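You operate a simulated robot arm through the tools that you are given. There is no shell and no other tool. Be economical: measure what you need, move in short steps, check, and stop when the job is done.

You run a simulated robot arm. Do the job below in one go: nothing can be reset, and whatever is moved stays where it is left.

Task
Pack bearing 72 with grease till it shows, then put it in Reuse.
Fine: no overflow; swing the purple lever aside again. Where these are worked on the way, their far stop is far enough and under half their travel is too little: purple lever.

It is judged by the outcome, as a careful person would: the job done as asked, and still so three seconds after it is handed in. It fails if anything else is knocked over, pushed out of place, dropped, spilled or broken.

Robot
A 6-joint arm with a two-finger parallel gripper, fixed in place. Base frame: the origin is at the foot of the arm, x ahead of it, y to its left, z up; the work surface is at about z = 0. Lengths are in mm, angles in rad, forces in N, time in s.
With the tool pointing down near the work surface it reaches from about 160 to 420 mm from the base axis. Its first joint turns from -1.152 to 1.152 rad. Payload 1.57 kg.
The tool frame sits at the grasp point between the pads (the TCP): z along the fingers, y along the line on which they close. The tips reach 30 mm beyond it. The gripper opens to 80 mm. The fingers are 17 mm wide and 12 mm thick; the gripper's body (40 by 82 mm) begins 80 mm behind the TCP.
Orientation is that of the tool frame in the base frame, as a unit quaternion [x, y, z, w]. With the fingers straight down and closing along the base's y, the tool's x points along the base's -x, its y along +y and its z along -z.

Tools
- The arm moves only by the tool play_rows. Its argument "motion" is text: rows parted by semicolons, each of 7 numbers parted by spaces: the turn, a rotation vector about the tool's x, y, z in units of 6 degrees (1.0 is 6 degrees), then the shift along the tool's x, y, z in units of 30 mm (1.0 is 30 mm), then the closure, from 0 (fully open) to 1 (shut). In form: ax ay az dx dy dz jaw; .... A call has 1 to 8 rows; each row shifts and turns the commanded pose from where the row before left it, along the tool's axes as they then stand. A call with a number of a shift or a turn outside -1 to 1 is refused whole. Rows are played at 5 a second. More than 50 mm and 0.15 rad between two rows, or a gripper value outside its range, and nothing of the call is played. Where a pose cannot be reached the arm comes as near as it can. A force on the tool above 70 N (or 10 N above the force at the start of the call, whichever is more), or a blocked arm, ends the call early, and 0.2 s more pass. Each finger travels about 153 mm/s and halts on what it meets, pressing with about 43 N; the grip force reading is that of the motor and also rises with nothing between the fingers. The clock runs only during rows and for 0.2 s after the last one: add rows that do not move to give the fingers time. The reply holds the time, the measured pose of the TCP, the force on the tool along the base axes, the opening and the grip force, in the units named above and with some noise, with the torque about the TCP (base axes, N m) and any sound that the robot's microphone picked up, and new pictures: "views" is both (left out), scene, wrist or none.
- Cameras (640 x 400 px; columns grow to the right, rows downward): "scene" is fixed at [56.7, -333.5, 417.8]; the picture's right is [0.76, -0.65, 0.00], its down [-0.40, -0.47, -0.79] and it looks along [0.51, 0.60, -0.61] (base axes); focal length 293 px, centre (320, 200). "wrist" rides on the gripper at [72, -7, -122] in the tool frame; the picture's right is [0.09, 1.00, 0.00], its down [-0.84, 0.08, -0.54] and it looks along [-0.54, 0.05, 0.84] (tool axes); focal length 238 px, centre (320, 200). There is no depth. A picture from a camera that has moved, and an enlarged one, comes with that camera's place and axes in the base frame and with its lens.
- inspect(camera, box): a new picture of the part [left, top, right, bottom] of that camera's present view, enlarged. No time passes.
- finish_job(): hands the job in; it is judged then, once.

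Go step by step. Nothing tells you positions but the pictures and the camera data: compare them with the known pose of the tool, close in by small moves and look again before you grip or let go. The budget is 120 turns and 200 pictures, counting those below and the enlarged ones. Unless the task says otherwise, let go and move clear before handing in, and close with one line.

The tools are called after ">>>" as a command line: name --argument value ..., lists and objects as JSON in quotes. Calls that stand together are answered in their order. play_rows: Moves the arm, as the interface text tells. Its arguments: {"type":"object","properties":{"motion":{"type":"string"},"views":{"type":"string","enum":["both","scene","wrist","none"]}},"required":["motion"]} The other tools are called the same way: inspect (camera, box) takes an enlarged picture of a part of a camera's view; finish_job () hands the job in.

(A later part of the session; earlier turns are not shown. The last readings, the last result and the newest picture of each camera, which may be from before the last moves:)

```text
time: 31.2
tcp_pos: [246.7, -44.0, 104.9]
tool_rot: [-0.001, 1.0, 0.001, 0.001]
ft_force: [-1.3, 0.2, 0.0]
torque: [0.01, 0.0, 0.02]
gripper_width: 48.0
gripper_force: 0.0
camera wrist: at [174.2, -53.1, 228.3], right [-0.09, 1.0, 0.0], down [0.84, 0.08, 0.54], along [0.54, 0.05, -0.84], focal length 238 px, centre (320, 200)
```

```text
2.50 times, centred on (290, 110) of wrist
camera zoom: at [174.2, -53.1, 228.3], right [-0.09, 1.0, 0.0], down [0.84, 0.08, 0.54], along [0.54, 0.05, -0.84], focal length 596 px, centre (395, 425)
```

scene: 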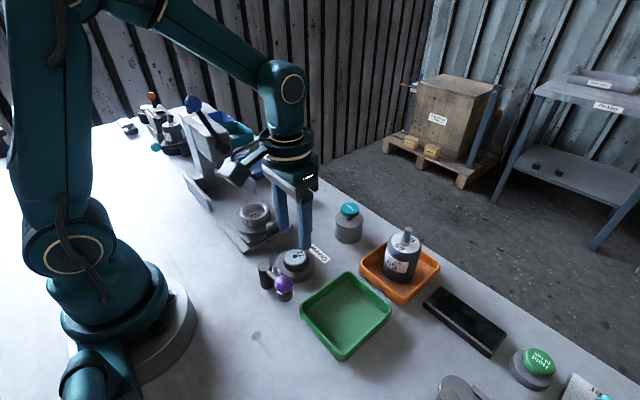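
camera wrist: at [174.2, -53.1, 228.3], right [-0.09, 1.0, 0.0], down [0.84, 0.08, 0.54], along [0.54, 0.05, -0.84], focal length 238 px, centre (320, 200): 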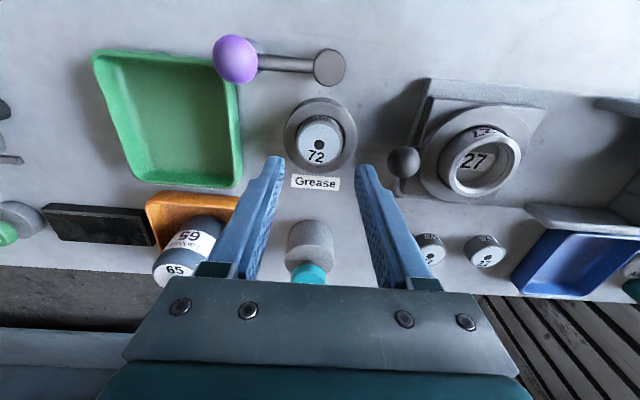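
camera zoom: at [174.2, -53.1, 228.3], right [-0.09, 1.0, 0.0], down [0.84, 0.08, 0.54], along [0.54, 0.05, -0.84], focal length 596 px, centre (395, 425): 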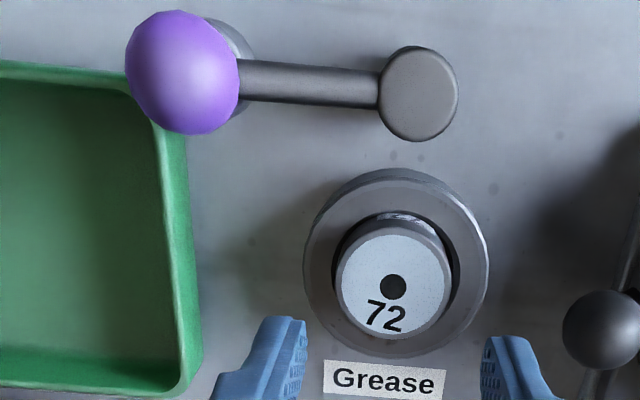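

The bearing is seated in the cup and stands proud of it. The lever's pivot is about (186, -45), its ball about (185, -103, z 65), and it carries a nozzle; the cup is one radius away in +x. I'll straddle the ball with the fingers along x and swing it round.

>>> play_rows --motion "0 0 1 0 0 -0.3 0.4;0 0 1 0 0 -0.3 0.4;0 0 1 0 0 -0.3 0.4;0 0 1 0 0 -0.3 0.4;0 0 1 0 0 -0.3 0.4;0 0 1 0 0 0 0.4;0 0 1 0 0 0 0.4;0 0 1 0 0 0 0.4" --views "none"

>>> play_rows --motion "0 0 1 0 0 0 0.4;0 0 1 0 0 0 0.4;0 0 1 0 0 0 0.4;0 0 1 0 0 0 0.4;0 0 1 0 0 0 0.4;0 0 1 0 0 0 0.4;0 0 1 0 0 0 0.4;0 0 0 0 0 0 0.4" --views "none"

>>> play_rows --motion "0 0 0 -1 -1 0 0.4;0 0 0 -0.95 -1 0 0.4;0 0 0 0 0 0 0.4"

```text
time: 33.0
tcp_pos: [247.7, -47.5, 149.4]
tool_rot: [0.406, 0.914, 0.0, 0.001]
ft_force: [-0.4, -0.2, -0.7]
torque: [0.01, 0.02, -0.02]
gripper_width: 47.9
gripper_force: 0.1
```

```text
time: 34.8
tcp_pos: [245.7, -46.1, 148.1]
tool_rot: [0.707, 0.707, 0.001, 0.001]
ft_force: [-0.1, -0.2, 1.3]
torque: [-0.02, 0.05, 0.01]
gripper_width: 47.9
gripper_force: 0.1
```

```text
time: 35.6
tcp_pos: [183.7, -104.2, 148.9]
tool_rot: [0.707, 0.708, 0.0, 0.001]
ft_force: [0.3, 0.1, 0.4]
torque: [-0.01, -0.02, 0.02]
gripper_width: 47.9
gripper_force: 0.1
camera wrist: at [177.8, -33.3, 272.0], right [1.0, 0.09, 0.0], down [0.08, -0.84, 0.54], along [0.05, -0.54, -0.84], focal length 238 px, centre (320, 200)
```

scene: 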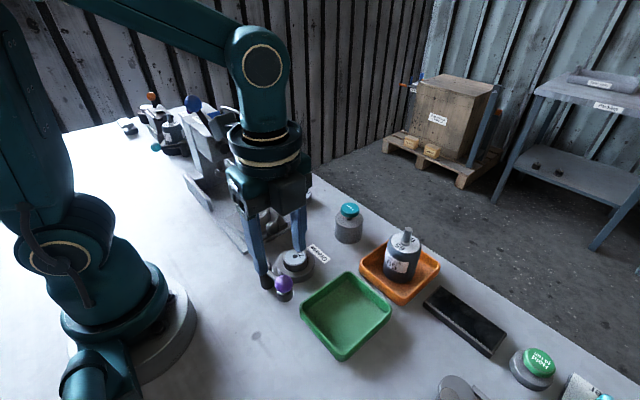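
wrist: 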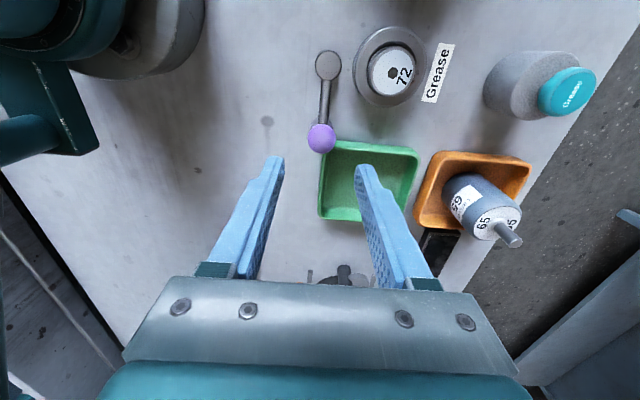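

The ball is confirmed near (185, -101). I'll lower the open fork around it.

>>> play_rows --motion "0 0 0 0.03 0.03 0.9 0.4;0 0 0 0 0 0.9 0.4;0 0 0 0 0 0.7 0.4;0 0 0 0 0 0 0.55;0 0 0 0 0 0 0.55"

>>> inspect --camera "scene" --box '[230, 210, 340, 310]'

```text
time: 36.8
tcp_pos: [185.9, -103.7, 73.5]
tool_rot: [0.706, 0.708, 0.001, 0.001]
ft_force: [0.8, -0.2, -0.7]
torque: [-0.02, 0.0, -0.01]
gripper_width: 36.2
gripper_force: 0.2
camera wrist: at [180.0, -33.6, 196.3], right [1.0, 0.09, 0.0], down [0.08, -0.84, 0.54], along [0.05, -0.54, -0.84], focal length 238 px, centre (320, 200)
```

scene: 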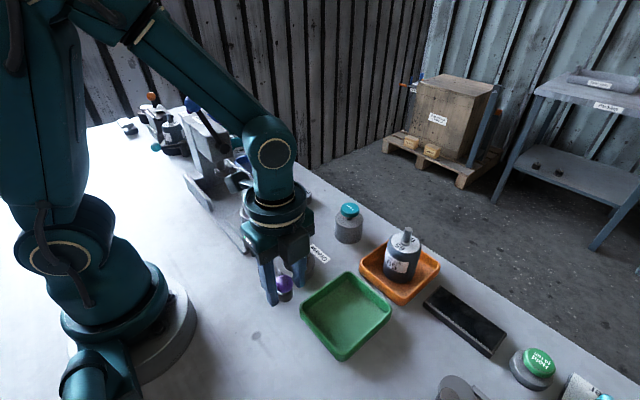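
wrist: 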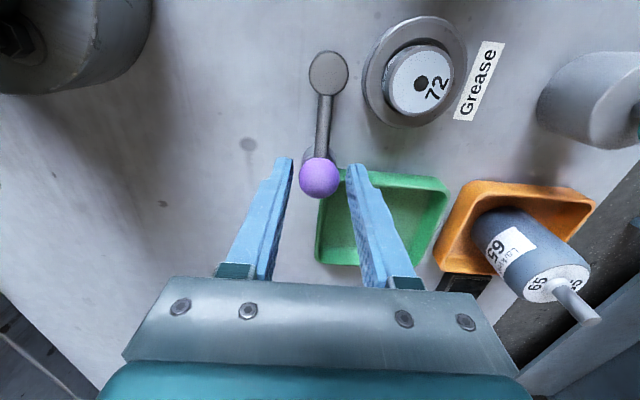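

```text
4.00 times, centred on (285, 260) of scene
camera zoom: at [56.7, -333.5, 417.8], right [0.76, -0.65, 0.0], down [-0.4, -0.47, -0.79], along [0.51, 0.6, -0.61], focal length 1173 px, centre (460, -40)
```

zoom: 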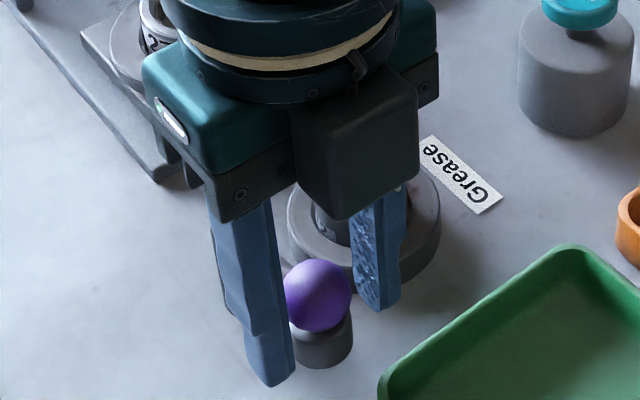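

The ball is between the fingers. I'll drive it along the arc, 48° first.

>>> play_rows --motion "0 0 -1 0.0106 0.202 0 0.55;0 0 -1 0.0106 0.202 0 0.55;0 0 -1 0.0106 0.202 0 0.55;0 0 -1 0.0106 0.202 0 0.55;0 0 -1 0.0106 0.202 0 0.55;0 0 -1 0.0106 0.202 0 0.55;0 0 -1 0.0106 0.202 0 0.55;0 0 -1 0.0106 0.202 0 0.55"

```text
time: 38.6
tcp_pos: [231.5, -86.2, 73.2]
tool_rot: [0.357, 0.934, 0.0, 0.002]
ft_force: [0.6, 0.0, -0.5]
torque: [-0.01, -0.04, -0.01]
gripper_width: 36.4
gripper_force: 0.7
camera wrist: at [174.1, -43.7, 196.2], right [0.59, 0.8, 0.0], down [0.67, -0.5, 0.54], along [0.44, -0.32, -0.84], focal length 238 px, centre (320, 200)
```

scene: 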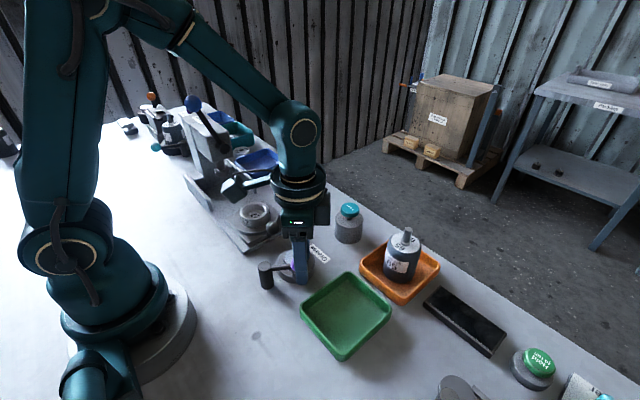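
wrist: 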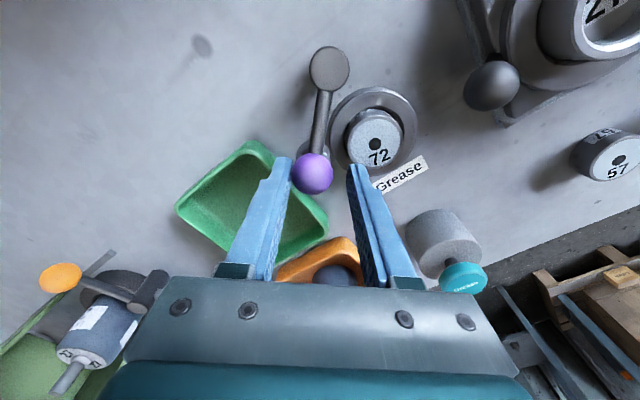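

The lever follows freely. I'll complete the swing until it meets its stop.

>>> play_rows --motion "0 0 -1 0.0106 0.202 0 0.55;0 0 -1 0.0106 0.202 0 0.55;0 0 -1 0.0106 0.202 0 0.55;0 0 -1 0.0106 0.202 0 0.55;0 0 -1 0.0106 0.202 0 0.55;0 0 -1 0.0106 0.202 0 0.55;0 0 -1 0.0106 0.202 0 0.55;0 0 0 0 0 0 0.55"

>>> inspect --camera "wrist" --box '[220, 30, 460, 230]'

```text
time: 40.4
tcp_pos: [245.4, -47.1, 74.1]
tool_rot: [-0.001, 1.0, 0.0, -0.001]
ft_force: [0.4, 0.0, -0.4]
torque: [0.01, 0.01, 0.02]
gripper_width: 36.4
gripper_force: 0.0
camera wrist: at [174.2, -54.7, 196.3], right [-0.1, 1.0, 0.0], down [0.84, 0.08, 0.54], along [0.54, 0.05, -0.84], focal length 238 px, centre (320, 200)
```

scene: 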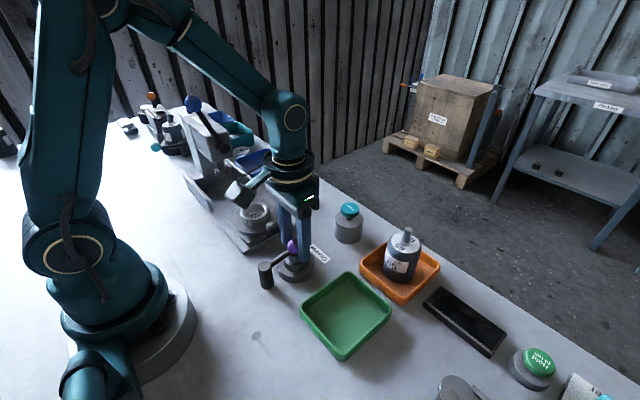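
wrist: 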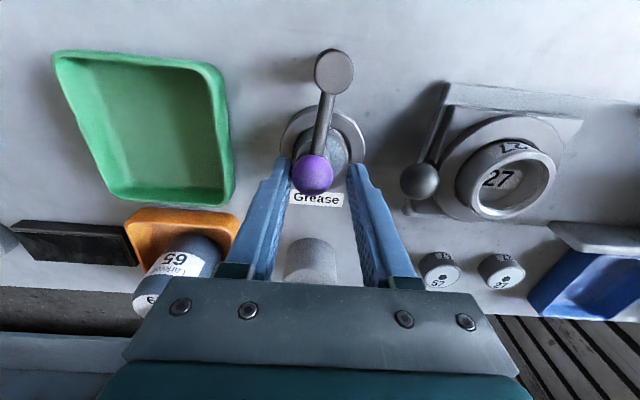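

```text
2.00 times, centred on (340, 130) of wrist
camera zoom: at [174.2, -54.7, 196.3], right [-0.1, 1.0, 0.0], down [0.84, 0.08, 0.54], along [0.54, 0.05, -0.84], focal length 477 px, centre (280, 340)
```

zoom: 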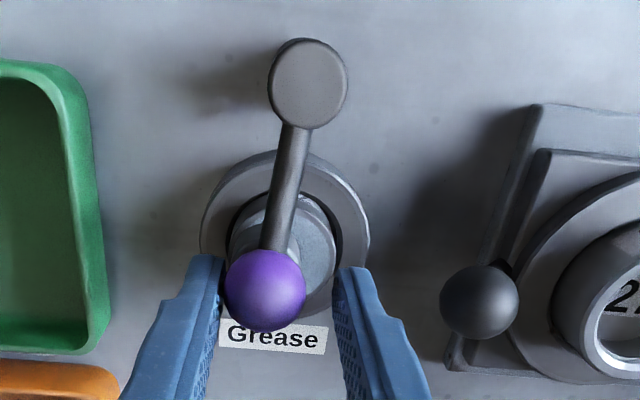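

The ball lags by the slack in the fork. I'll push further in +y until a stop is felt.

>>> play_rows --motion "0 0 0 0 0.15 0 0.55;0 0 0 0 0.15 0 0.55;0 0 0 0 0.1 0 0.55;0 0 0 0 0 0 0.55"

>>> inspect --camera "wrist" --box '[220, 30, 460, 230]'

```text
time: 41.4
tcp_pos: [245.7, -33.9, 73.9]
tool_rot: [-0.002, 1.0, 0.0, 0.002]
ft_force: [3.7, -13.8, -4.1]
torque: [-0.05, -0.06, 0.14]
gripper_width: 47.4
gripper_force: 6.3
camera wrist: at [175.1, -41.9, 196.8], right [-0.09, 1.0, 0.0], down [0.84, 0.08, 0.54], along [0.54, 0.05, -0.84], focal length 238 px, centre (320, 200)
```

scene: 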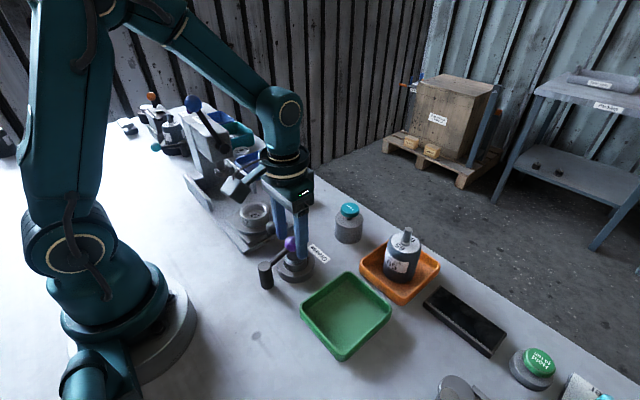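
wrist: 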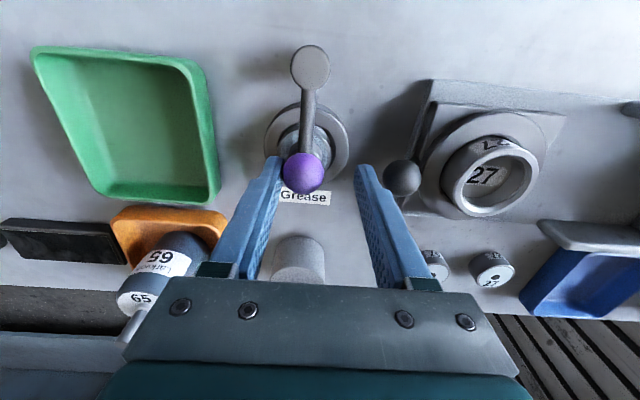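

```text
2.00 times, centred on (340, 130) of wrist
camera zoom: at [175.1, -41.9, 196.8], right [-0.09, 1.0, 0.0], down [0.84, 0.08, 0.54], along [0.54, 0.05, -0.84], focal length 477 px, centre (280, 340)
```

zoom: 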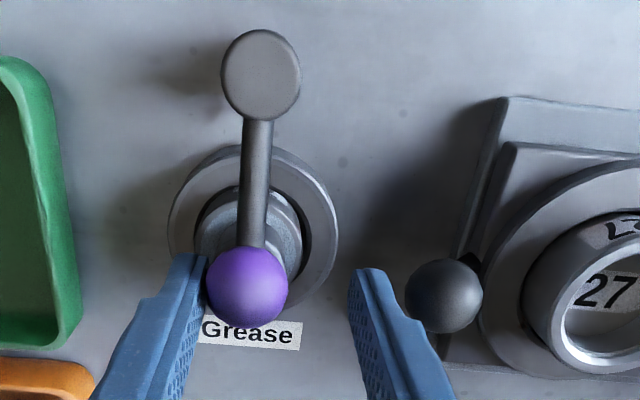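

The lever is hard on its stop, above the cup. I'll back off, rise and go over the Grease button near (374, -46, z 70) with the fingers closed.

>>> play_rows --motion "0 0 0 0 -0.3 0 0.4;0 0 0 0 0 -0.9 0.4;0 0 0 0 0 -0.9 0.4;0 0 0 0 0 -0.6 1;0 0 0 -1 0 0 1;0 0 0 -1 0 0 1;0 0 0 -1 0 0 1;0 0 0 -0.5 0 0 1" --views "none"

>>> play_rows --motion "0 0 0 -0.6 -0.1 0 1;0 0 0 0 0 0 1"

>>> inspect --camera "scene" --box '[240, 180, 390, 300]'

```text
time: 43.2
tcp_pos: [350.1, -41.8, 145.1]
tool_rot: [0.0, 1.0, 0.0, 0.0]
ft_force: [-0.1, -0.5, 0.0]
torque: [0.02, 0.0, 0.01]
gripper_width: 0.1
gripper_force: 20.9
```

```text
time: 43.8
tcp_pos: [370.0, -44.9, 145.6]
tool_rot: [-0.001, 1.0, 0.0, 0.001]
ft_force: [-0.5, -0.2, 0.0]
torque: [0.01, -0.03, -0.03]
gripper_width: 0.3
gripper_force: 21.3
camera wrist: at [299.3, -52.3, 266.9], right [-0.09, 1.0, 0.0], down [0.84, 0.08, 0.54], along [0.54, 0.05, -0.84], focal length 238 px, centre (320, 200)
```

scene: 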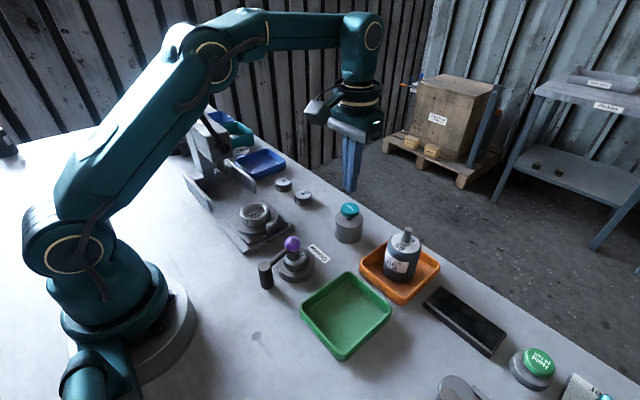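
wrist: 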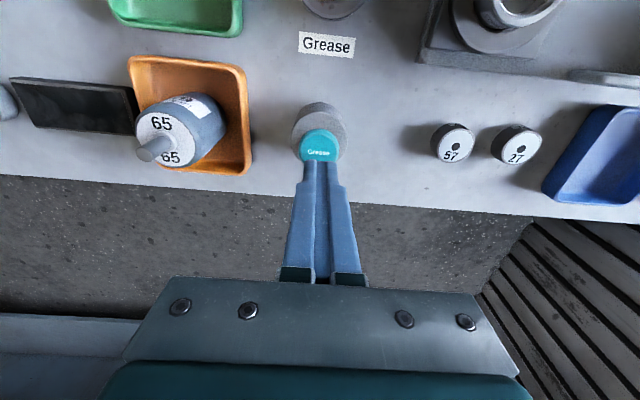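

```text
3.33 times, centred on (315, 240) of scene
camera zoom: at [56.7, -333.5, 417.8], right [0.76, -0.65, 0.0], down [-0.4, -0.47, -0.79], along [0.51, 0.6, -0.61], focal length 977 px, centre (337, 67)
```

zoom: 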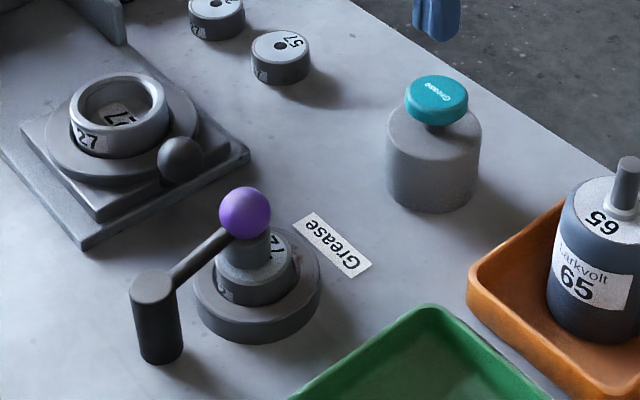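

The nozzle is over the bearing. I'll descend to just above the button.

>>> play_rows --motion "0 0 0 -0.07 -0.04 0.6 1;0 0 0 0 0 0.6 1;0 0 0 0 0 0 1" --views "scene"

>>> inspect --camera "scene" --box '[310, 170, 390, 250]'

```text
time: 44.6
tcp_pos: [371.0, -44.7, 108.1]
tool_rot: [-0.001, 1.0, 0.0, 0.0]
ft_force: [0.3, 0.1, -0.3]
torque: [0.01, -0.01, 0.0]
gripper_width: 0.0
gripper_force: 20.9
```

scene: 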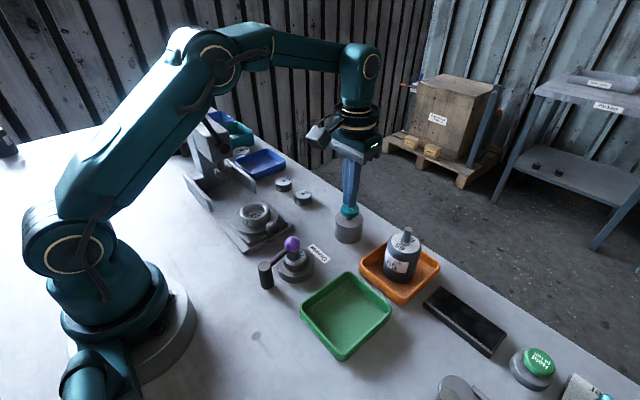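

```text
5.00 times, centred on (350, 210) of scene
camera zoom: at [56.7, -333.5, 417.8], right [0.76, -0.65, 0.0], down [-0.4, -0.47, -0.79], along [0.51, 0.6, -0.61], focal length 1466 px, centre (170, 150)
```

zoom: 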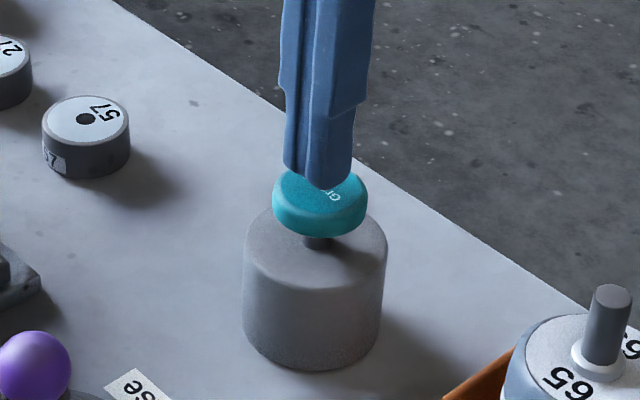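

>>> play_rows --motion "0 0 0 0 -0.03 0.2 1;0 0 0 0 0 0 1" --views "none"

>>> play_rows --motion "0 0 0 0 0 0.1 1" --views "none"

```text
time: 45.2
tcp_pos: [373.4, -46.6, 103.4]
tool_rot: [-0.001, 1.0, 0.0, 0.0]
ft_force: [-0.6, -0.5, -0.1]
torque: [0.01, 0.01, -0.03]
gripper_width: 0.0
gripper_force: 21.2
```

```text
time: 45.6
tcp_pos: [371.1, -46.2, 100.1]
tool_rot: [-0.001, 1.0, 0.0, 0.001]
ft_force: [1.1, -0.8, -0.3]
torque: [0.01, 0.0, -0.01]
gripper_width: 0.0
gripper_force: 20.8
```

>>> play_rows --motion "0 0 0 0 0 0.1 1" --views "none"

>>> play_rows --motion "0 0 0 0 0 0.1 1" --views "scene"

>>> inspect --camera "scene" --box '[240, 180, 390, 300]'

```text
time: 46.0
tcp_pos: [371.0, -47.2, 98.1]
tool_rot: [-0.001, 1.0, 0.0, 0.001]
ft_force: [0.4, 0.7, 1.5]
torque: [0.0, 0.04, -0.02]
gripper_width: 0.0
gripper_force: 21.3
```

```text
time: 46.4
tcp_pos: [371.6, -48.9, 93.9]
tool_rot: [0.0, 1.0, 0.001, 0.001]
ft_force: [-0.1, 1.3, 3.6]
torque: [0.05, 0.01, -0.01]
gripper_width: 0.0
gripper_force: 21.0
```

scene: 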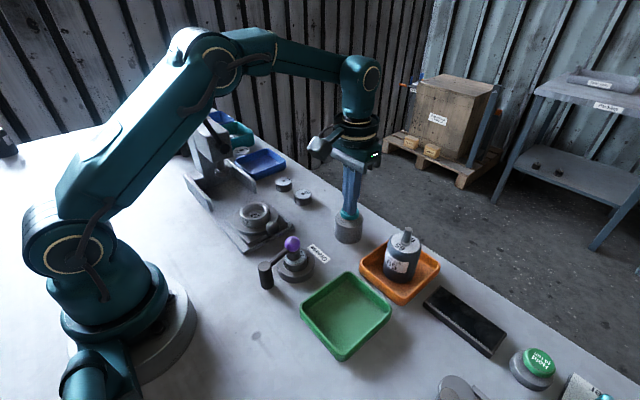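

```text
3.33 times, centred on (315, 240) of scene
camera zoom: at [56.7, -333.5, 417.8], right [0.76, -0.65, 0.0], down [-0.4, -0.47, -0.79], along [0.51, 0.6, -0.61], focal length 977 px, centre (337, 67)
```

zoom: 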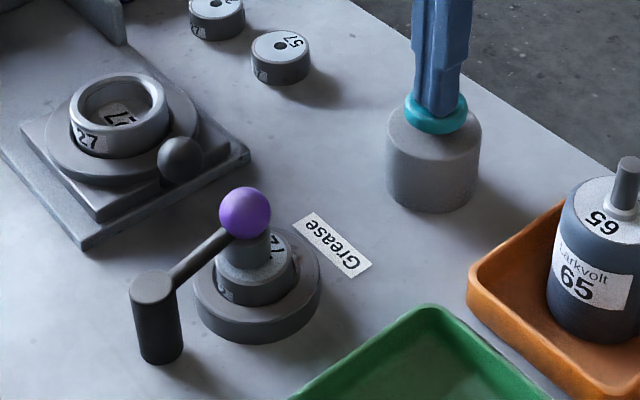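

The button is partly pressed against a light spring. I'll press a little more and watch the bearing.

>>> play_rows --motion "0 0 0 0 0 0.08 1" --views "none"

>>> inspect --camera "scene" --box '[250, 210, 380, 300]'

```text
time: 46.8
tcp_pos: [371.1, -48.5, 92.0]
tool_rot: [-0.001, 1.0, 0.0, 0.0]
ft_force: [-1.2, 1.2, 4.5]
torque: [0.01, 0.09, -0.04]
gripper_width: 0.2
gripper_force: 21.1
heard: click
```

```text
4.44 times, centred on (315, 255) of scene
camera zoom: at [56.7, -333.5, 417.8], right [0.76, -0.65, 0.0], down [-0.4, -0.47, -0.79], along [0.51, 0.6, -0.61], focal length 1303 px, centre (342, -44)
```

zoom: 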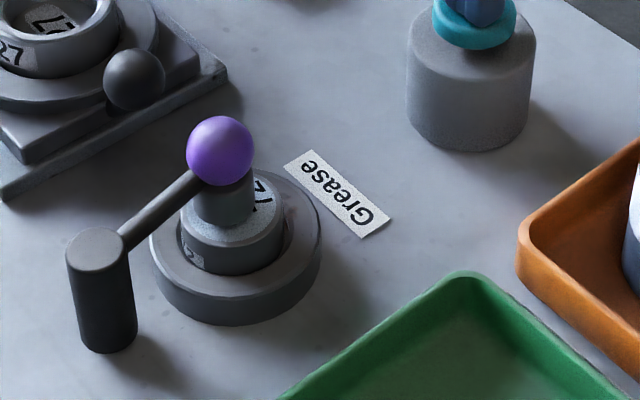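

It clicked. I'll hold briefly and look for grease.

>>> play_rows --motion "0 0 0 0 0 0 1" --views "none"

>>> inspect --camera "scene" --box '[250, 225, 330, 295]'

```text
time: 47.2
tcp_pos: [371.2, -48.6, 91.8]
tool_rot: [-0.001, 1.0, 0.0, 0.001]
ft_force: [-2.4, 0.1, 4.4]
torque: [-0.01, 0.11, 0.01]
gripper_width: 0.1
gripper_force: 21.4
```

```text
5.71 times, centred on (290, 260) of scene
camera zoom: at [56.7, -333.5, 417.8], right [0.76, -0.65, 0.0], down [-0.4, -0.47, -0.79], along [0.51, 0.6, -0.61], focal length 1675 px, centre (491, -143)
```

zoom: 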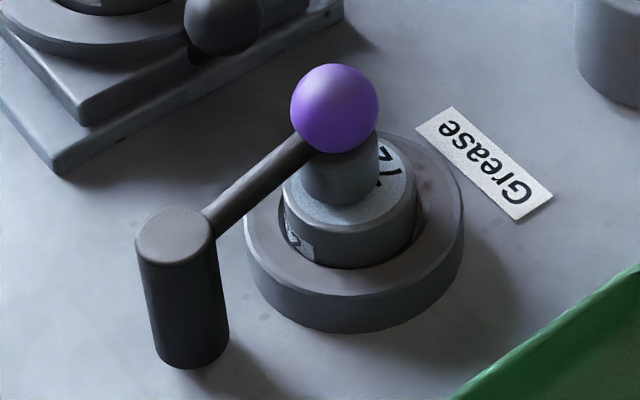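

>>> play_rows --motion "0 0 0 0 0 0 1;0 0 0 0 0 0 1" --views "none"

>>> inspect --camera "scene" --box '[250, 225, 330, 295]'

```text
time: 47.8
tcp_pos: [370.8, -47.8, 92.5]
tool_rot: [-0.001, 1.0, 0.0, 0.001]
ft_force: [-2.0, -1.8, 3.2]
torque: [-0.08, 0.09, 0.02]
gripper_width: 0.0
gripper_force: 21.0
```

```text
5.71 times, centred on (290, 260) of scene
camera zoom: at [56.7, -333.5, 417.8], right [0.76, -0.65, 0.0], down [-0.4, -0.47, -0.79], along [0.51, 0.6, -0.61], focal length 1675 px, centre (491, -143)
```

zoom: 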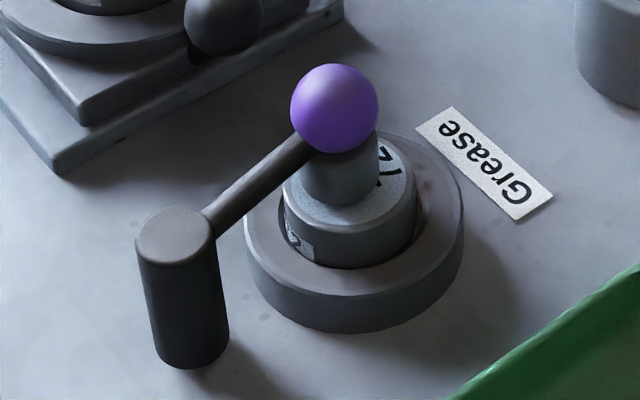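

Holding changes nothing, so each click may be one stroke. I'll release and press again.

>>> play_rows --motion "0 0 0 0 0 -0.3 1;0 0 0 0 0 0 1" --views "none"

>>> inspect --camera "scene" --box '[250, 225, 330, 295]'

>>> play_rows --motion "0 0 0 0.03 0 0.3 1;0 0 0 0 0 0 1" --views "none"

>>> inspect --camera "scene" --box '[250, 225, 330, 295]'

```text
time: 48.4
tcp_pos: [372.2, -48.2, 102.3]
tool_rot: [-0.001, 1.0, 0.0, 0.001]
ft_force: [-0.5, -0.4, 1.3]
torque: [0.0, 0.03, 0.0]
gripper_width: 0.4
gripper_force: 20.8
```

```text
5.71 times, centred on (290, 260) of scene
camera zoom: at [56.7, -333.5, 417.8], right [0.76, -0.65, 0.0], down [-0.4, -0.47, -0.79], along [0.51, 0.6, -0.61], focal length 1675 px, centre (491, -143)
```

zoom: 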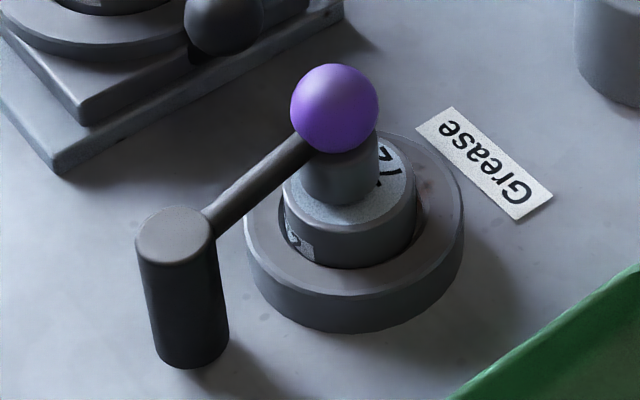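

```text
time: 49.0
tcp_pos: [370.8, -47.8, 93.4]
tool_rot: [-0.001, 1.0, 0.0, 0.002]
ft_force: [2.6, -0.1, 4.3]
torque: [-0.03, -0.05, 0.0]
gripper_width: 0.0
gripper_force: 20.9
```

```text
5.71 times, centred on (290, 260) of scene
camera zoom: at [56.7, -333.5, 417.8], right [0.76, -0.65, 0.0], down [-0.4, -0.47, -0.79], along [0.51, 0.6, -0.61], focal length 1675 px, centre (491, -143)
```

zoom: 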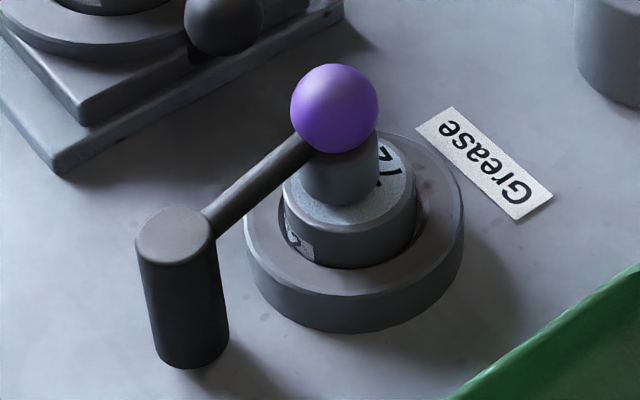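

No second click; the press was slightly shallower. I'll press a little deeper.

>>> play_rows --motion "0 0 0 0 0 0.1 1" --views "none"

>>> inspect --camera "scene" --box '[250, 225, 330, 295]'

```text
time: 49.4
tcp_pos: [370.0, -47.3, 89.6]
tool_rot: [-0.001, 1.0, 0.001, 0.001]
ft_force: [2.7, -1.7, 6.8]
torque: [-0.05, -0.04, 0.03]
gripper_width: 0.2
gripper_force: 21.9
heard: click
```

```text
5.71 times, centred on (290, 260) of scene
camera zoom: at [56.7, -333.5, 417.8], right [0.76, -0.65, 0.0], down [-0.4, -0.47, -0.79], along [0.51, 0.6, -0.61], focal length 1675 px, centre (491, -143)
```

zoom: 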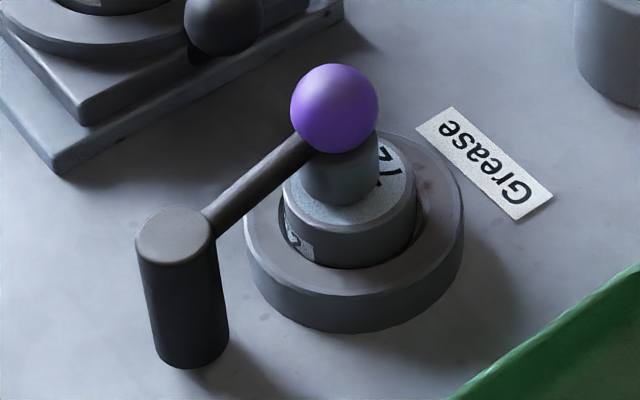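

Click again. I'll hold a second and check.

>>> play_rows --motion "0 0 0 0 0 0 1;0 0 0 0 0 0 1;0 0 0 0 0 0 1;0 0 0 0 0 0 1" --views "none"

>>> inspect --camera "scene" --box '[260, 225, 320, 285]'

```text
time: 50.4
tcp_pos: [371.7, -48.1, 90.3]
tool_rot: [-0.001, 1.0, 0.0, 0.001]
ft_force: [0.7, -1.3, 4.9]
torque: [-0.07, 0.0, -0.01]
gripper_width: 0.1
gripper_force: 21.5
```

```text
6.67 times, centred on (290, 255) of scene
camera zoom: at [56.7, -333.5, 417.8], right [0.76, -0.65, 0.0], down [-0.4, -0.47, -0.79], along [0.51, 0.6, -0.61], focal length 1954 px, centre (520, -167)
```

zoom: 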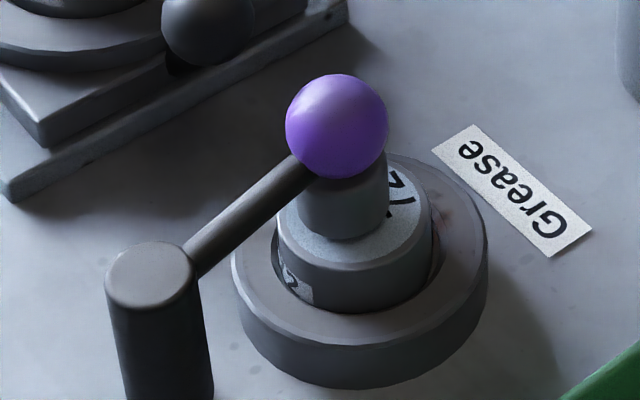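

>>> play_rows --motion "0 0 0 0 0 -0.45 1;0 0 0 0 0 0 1;0 0 0 0 0 0.45 1" --views "none"

>>> inspect --camera "scene" --box '[260, 225, 320, 285]'

```text
time: 51.2
tcp_pos: [370.1, -47.3, 88.5]
tool_rot: [-0.001, 1.0, 0.002, 0.001]
ft_force: [-0.3, 5.0, 12.7]
torque: [0.14, 0.01, 0.0]
gripper_width: 0.0
gripper_force: 21.9
heard: click
```

```text
6.67 times, centred on (290, 255) of scene
camera zoom: at [56.7, -333.5, 417.8], right [0.76, -0.65, 0.0], down [-0.4, -0.47, -0.79], along [0.51, 0.6, -0.61], focal length 1954 px, centre (520, -167)
```

zoom: 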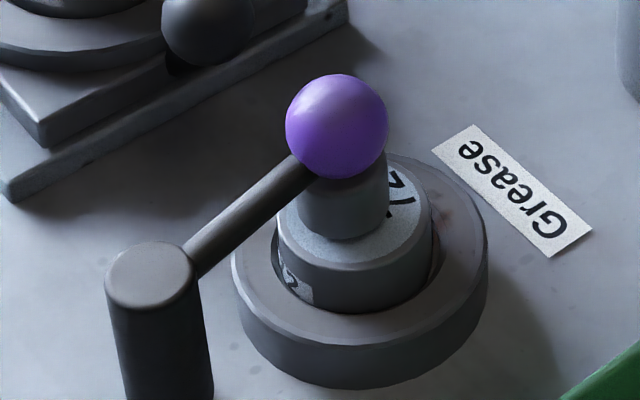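

Three clicks and no grease visible yet. I'll continue stroke by stroke.

>>> play_rows --motion "0 0 0 0 0 -0.45 1;0 0 0 0 0 0 1;0 0 0 0 0 0.43 1;0 0 0 0 0 0 1" --views "none"

>>> inspect --camera "scene" --box '[260, 225, 320, 285]'

```text
time: 52.2
tcp_pos: [369.4, -48.3, 89.2]
tool_rot: [-0.001, 1.0, -0.001, 0.001]
ft_force: [0.9, 2.8, 7.0]
torque: [0.09, -0.02, -0.01]
gripper_width: 0.2
gripper_force: 20.7
heard: click
```

```text
6.67 times, centred on (290, 255) of scene
camera zoom: at [56.7, -333.5, 417.8], right [0.76, -0.65, 0.0], down [-0.4, -0.47, -0.79], along [0.51, 0.6, -0.61], focal length 1954 px, centre (520, -167)
```

zoom: 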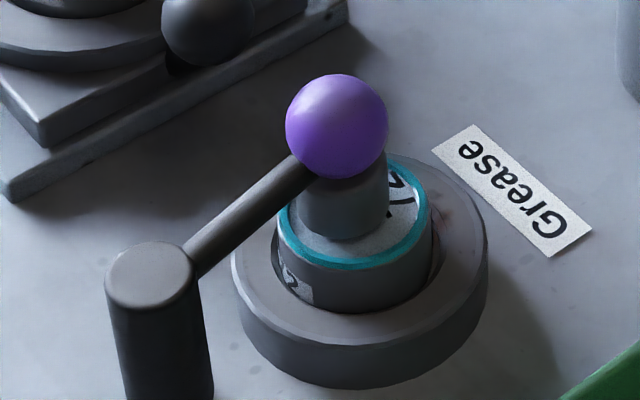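

A ring of grease shows on the fourth stroke, so I stop there. I'll rise and go back to the lever.

>>> play_rows --motion "0 0 0 0 0 -0.9 1;0 0 0 0 0 -0.9 1;0 0 0 1 0 0 1;0 0 0 1 0 0 0.4;0 0 0 1 0 0 0.4;0 0 0 1 0 0 0.4;0 0 0 0.2 0.05 0 0.4;0 0 0 0 0 0 0.4"

>>> inspect --camera "scene" --box '[250, 210, 330, 290]'

```text
time: 54.0
tcp_pos: [245.4, -46.7, 145.3]
tool_rot: [-0.001, 1.0, 0.0, 0.001]
ft_force: [0.0, -0.1, -0.6]
torque: [0.03, -0.02, 0.03]
gripper_width: 47.9
gripper_force: 0.1
camera wrist: at [173.6, -54.7, 267.8], right [-0.09, 1.0, 0.0], down [0.84, 0.08, 0.54], along [0.54, 0.05, -0.84], focal length 238 px, centre (320, 200)
```

scene: 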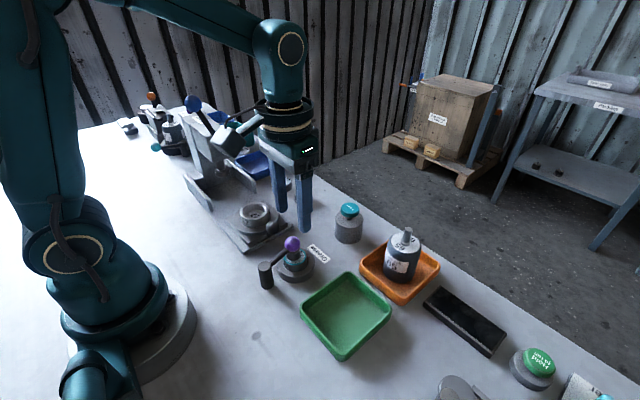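
wrist: 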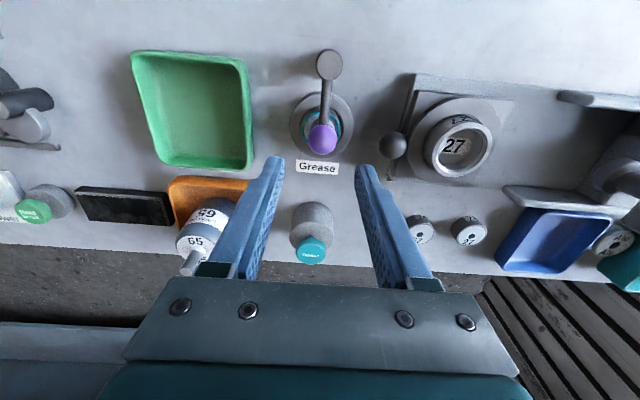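

```text
5.00 times, centred on (290, 250) of scene
camera zoom: at [56.7, -333.5, 417.8], right [0.76, -0.65, 0.0], down [-0.4, -0.47, -0.79], along [0.51, 0.6, -0.61], focal length 1466 px, centre (470, -50)
```

zoom: 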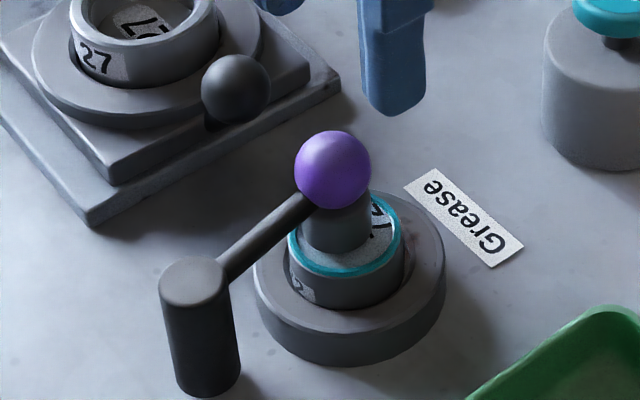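

I'll lower the fork and swing the lever back.

>>> play_rows --motion "0 0 0 0.03 0 0.8 0.4;0 0 0 0 0 0.8 0.4;0 0 0 0 0 0.77 0.4;0 0 0 0 0 0 0.55;0 0 0 0 0 0 0.55" --views "wrist"

```text
time: 55.2
tcp_pos: [244.0, -46.9, 72.0]
tool_rot: [0.0, 1.0, -0.001, 0.001]
ft_force: [0.3, 0.4, 0.0]
torque: [-0.01, 0.01, -0.01]
gripper_width: 35.8
gripper_force: 0.1
camera wrist: at [172.5, -53.8, 195.4], right [-0.09, 1.0, 0.0], down [0.84, 0.08, 0.54], along [0.54, 0.05, -0.84], focal length 238 px, centre (320, 200)
```

wrist: 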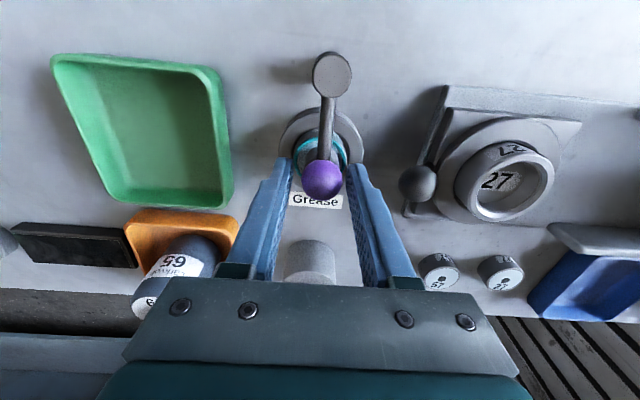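

>>> play_rows --motion "0 0 1 0.0106 -0.202 0 0.55;0 0 1 0.0106 -0.202 0 0.55;0 0 1 0.0106 -0.202 0 0.55;0 0 1 0.0106 -0.202 0 0.55;0 0 1 0.0106 -0.202 0 0.55;0 0 1 0.0106 -0.202 0 0.55;0 0 1 0.0106 -0.202 0 0.55;0 0 1 0.0106 -0.202 0 0.55" --views "none"

>>> play_rows --motion "0 0 1 0.0106 -0.202 0 0.55;0 0 1 0.0106 -0.202 0 0.55;0 0 1 0.0106 -0.202 0 0.55;0 0 1 0.0106 -0.202 0 0.55;0 0 1 0.0106 -0.202 0 0.55;0 0 1 0.0106 -0.202 0 0.55;0 0 1 0.0106 -0.202 0 0.55;0 0 0 0 0 0 0.55"

```text
time: 57.0
tcp_pos: [222.8, -90.4, 73.3]
tool_rot: [0.407, 0.914, 0.002, 0.0]
ft_force: [-0.3, 0.4, -0.6]
torque: [0.02, -0.03, 0.0]
gripper_width: 36.3
gripper_force: 0.3
```

```text
time: 58.8
tcp_pos: [184.2, -104.7, 73.7]
tool_rot: [0.707, 0.707, 0.001, 0.0]
ft_force: [1.0, 0.0, -0.2]
torque: [0.02, 0.0, 0.0]
gripper_width: 36.4
gripper_force: 0.4
camera wrist: at [178.8, -33.8, 195.3], right [1.0, 0.09, 0.0], down [0.08, -0.84, 0.54], along [0.05, -0.54, -0.84], focal length 238 px, centre (320, 200)
```

scene: 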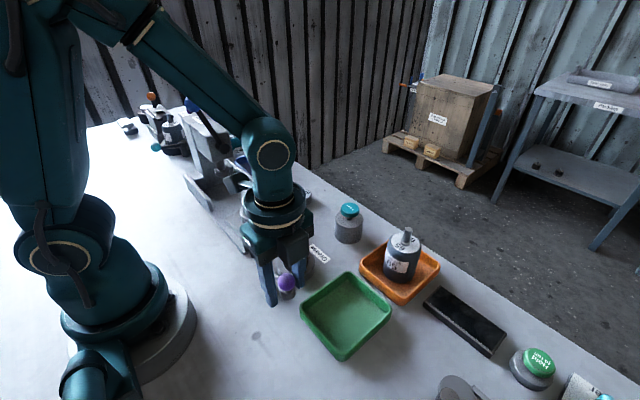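
wrist: 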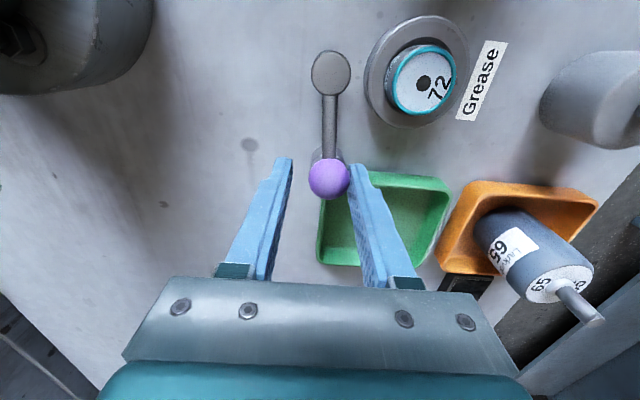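

Nearly home; I'll push the last bit to the stop, then rise.

>>> play_rows --motion "0 0 0 0 -0.15 0 0.55;0 0 0 0 -0.15 0 0.55;0 0 0 0 -0.05 0 0.55;0 0 0 0 0 0 0.55" --views "wrist"

```text
time: 59.8
tcp_pos: [173.9, -104.9, 72.9]
tool_rot: [0.706, 0.708, 0.001, 0.002]
ft_force: [11.6, 2.6, 1.1]
torque: [-0.04, -0.09, 0.06]
gripper_width: 46.0
gripper_force: 5.9
camera wrist: at [168.5, -34.4, 194.7], right [1.0, 0.09, 0.0], down [0.08, -0.84, 0.54], along [0.05, -0.54, -0.84], focal length 238 px, centre (320, 200)
```

wrist: 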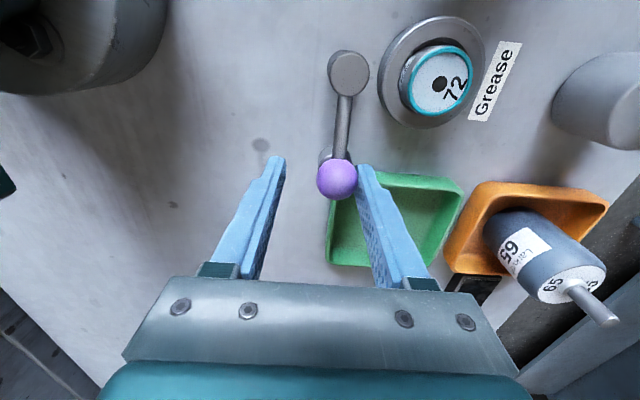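

The lever is against its parked stop again. I'll back off, rise and go above bearing 72 with the fingers still closing along x.

>>> play_rows --motion "0 0 0 0 0.35 0 0.4;0 0 0 0 0 -0.9 0.4;0 0 0 0 0 -0.9 0.4;0 0 0 0.95 0.9 0 0.3;0 0 0 0.95 1 0 0.3;0 0 0 0 0.1 0 0.3;0 0 0 0 0 0 0.3"

>>> inspect --camera "wrist" --box '[220, 80, 420, 230]'

```text
time: 61.4
tcp_pos: [246.0, -45.4, 124.6]
tool_rot: [0.707, 0.707, 0.0, 0.001]
ft_force: [0.0, 0.4, -0.6]
torque: [0.03, -0.02, -0.02]
gripper_width: 56.1
gripper_force: 0.0
camera wrist: at [240.4, 24.8, 247.8], right [1.0, 0.09, 0.0], down [0.08, -0.84, 0.54], along [0.05, -0.54, -0.84], focal length 238 px, centre (320, 200)
```

scene: 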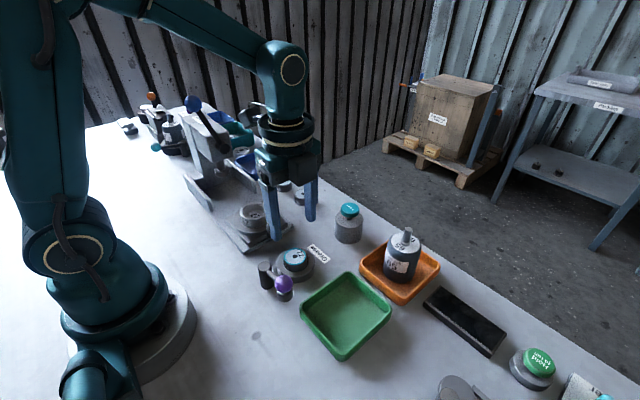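
wrist: 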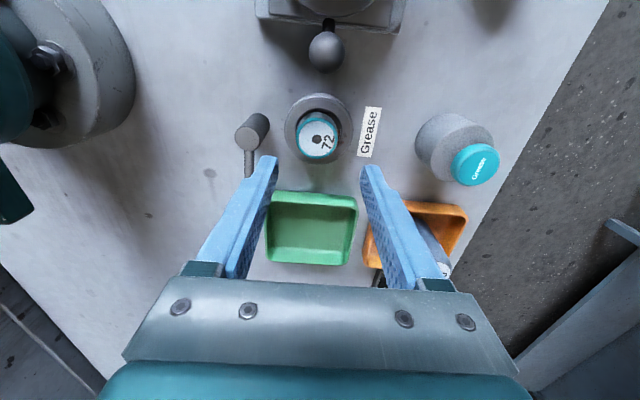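

```text
2.67 times, centred on (320, 155) of wrist
camera zoom: at [240.4, 24.8, 247.8], right [1.0, 0.09, 0.0], down [0.08, -0.84, 0.54], along [0.05, -0.54, -0.84], focal length 636 px, centre (320, 320)
```

zoom: 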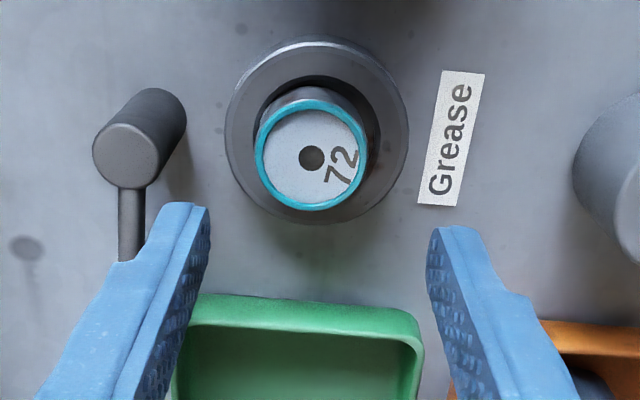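

>>> play_rows --motion "0 0 0 -0.06 -0.03 0.9 0.3;0 0 0 0 0 0.9 0.3;0 0 0 0 0 0.4 0.3;0 0 0 0 0 0 0.3"

>>> inspect --camera "scene" --box '[250, 210, 340, 300]'

>>> inspect --camera "wrist" --box '[220, 90, 420, 230]'

```text
time: 62.4
tcp_pos: [245.1, -50.1, 61.2]
tool_rot: [0.707, 0.707, 0.0, 0.0]
ft_force: [-0.2, 0.7, -0.8]
torque: [0.02, 0.03, -0.02]
gripper_width: 56.1
gripper_force: 0.0
camera wrist: at [239.2, 21.2, 183.4], right [1.0, 0.09, 0.0], down [0.08, -0.84, 0.54], along [0.05, -0.54, -0.84], focal length 238 px, centre (320, 200)
```

scene: 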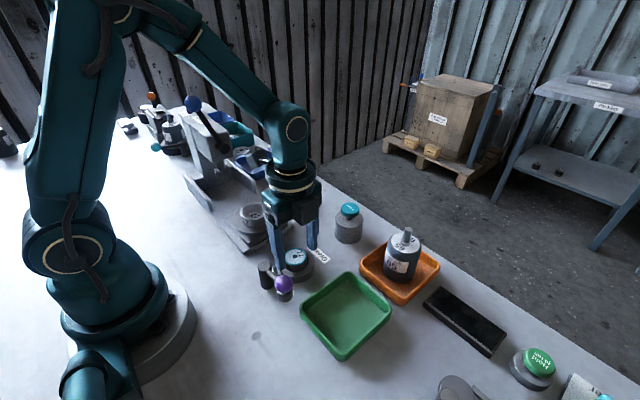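
wrist: 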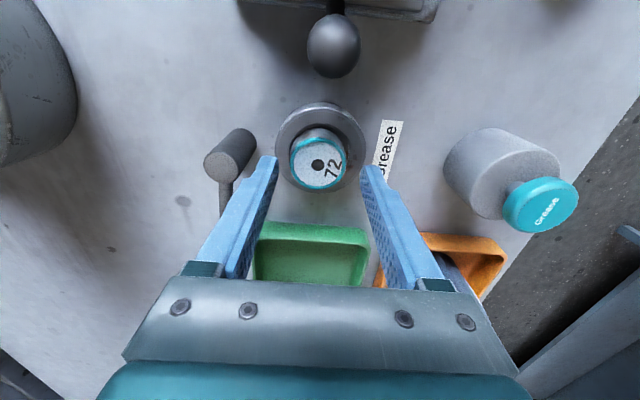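

```text
4.44 times, centred on (295, 255) of scene
camera zoom: at [56.7, -333.5, 417.8], right [0.76, -0.65, 0.0], down [-0.4, -0.47, -0.79], along [0.51, 0.6, -0.61], focal length 1303 px, centre (431, -44)
```

zoom: 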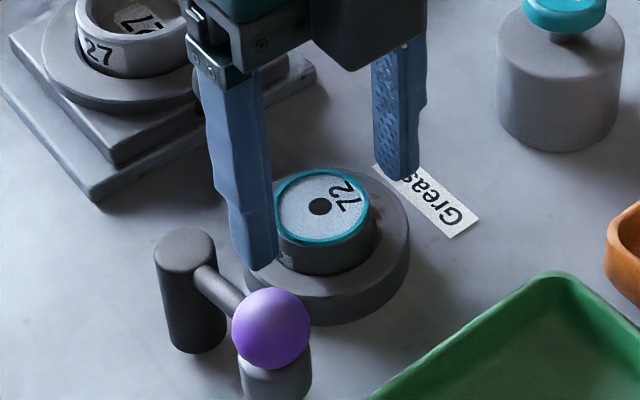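

```text
2.86 times, centred on (320, 160) of wrist
camera zoom: at [239.2, 21.2, 183.4], right [1.0, 0.09, 0.0], down [0.08, -0.84, 0.54], along [0.05, -0.54, -0.84], focal length 681 px, centre (320, 314)
```

zoom: 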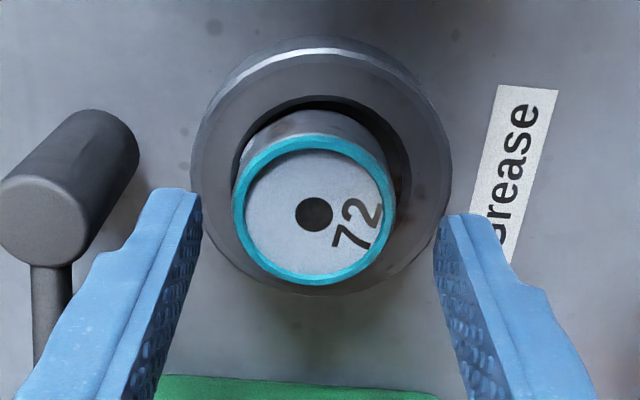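

Well centred. I'll lower 9 mm and grip.

>>> play_rows --motion "0 0 0 0 0 0.31 0.3;0 0 0 0 0 0 0.3" --views "none"

>>> inspect --camera "scene" --box '[250, 210, 340, 300]'

```text
time: 63.0
tcp_pos: [244.3, -50.3, 51.3]
tool_rot: [0.707, 0.708, 0.0, 0.0]
ft_force: [-0.7, 0.2, -0.6]
torque: [-0.01, 0.02, -0.01]
gripper_width: 56.2
gripper_force: 0.1
```

```text
4.44 times, centred on (295, 255) of scene
camera zoom: at [56.7, -333.5, 417.8], right [0.76, -0.65, 0.0], down [-0.4, -0.47, -0.79], along [0.51, 0.6, -0.61], focal length 1303 px, centre (431, -44)
```

zoom: 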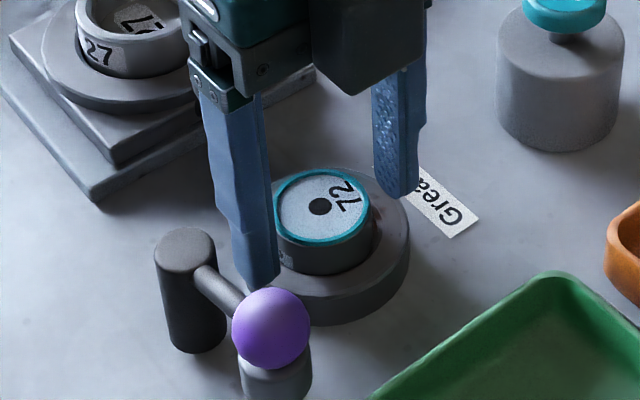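

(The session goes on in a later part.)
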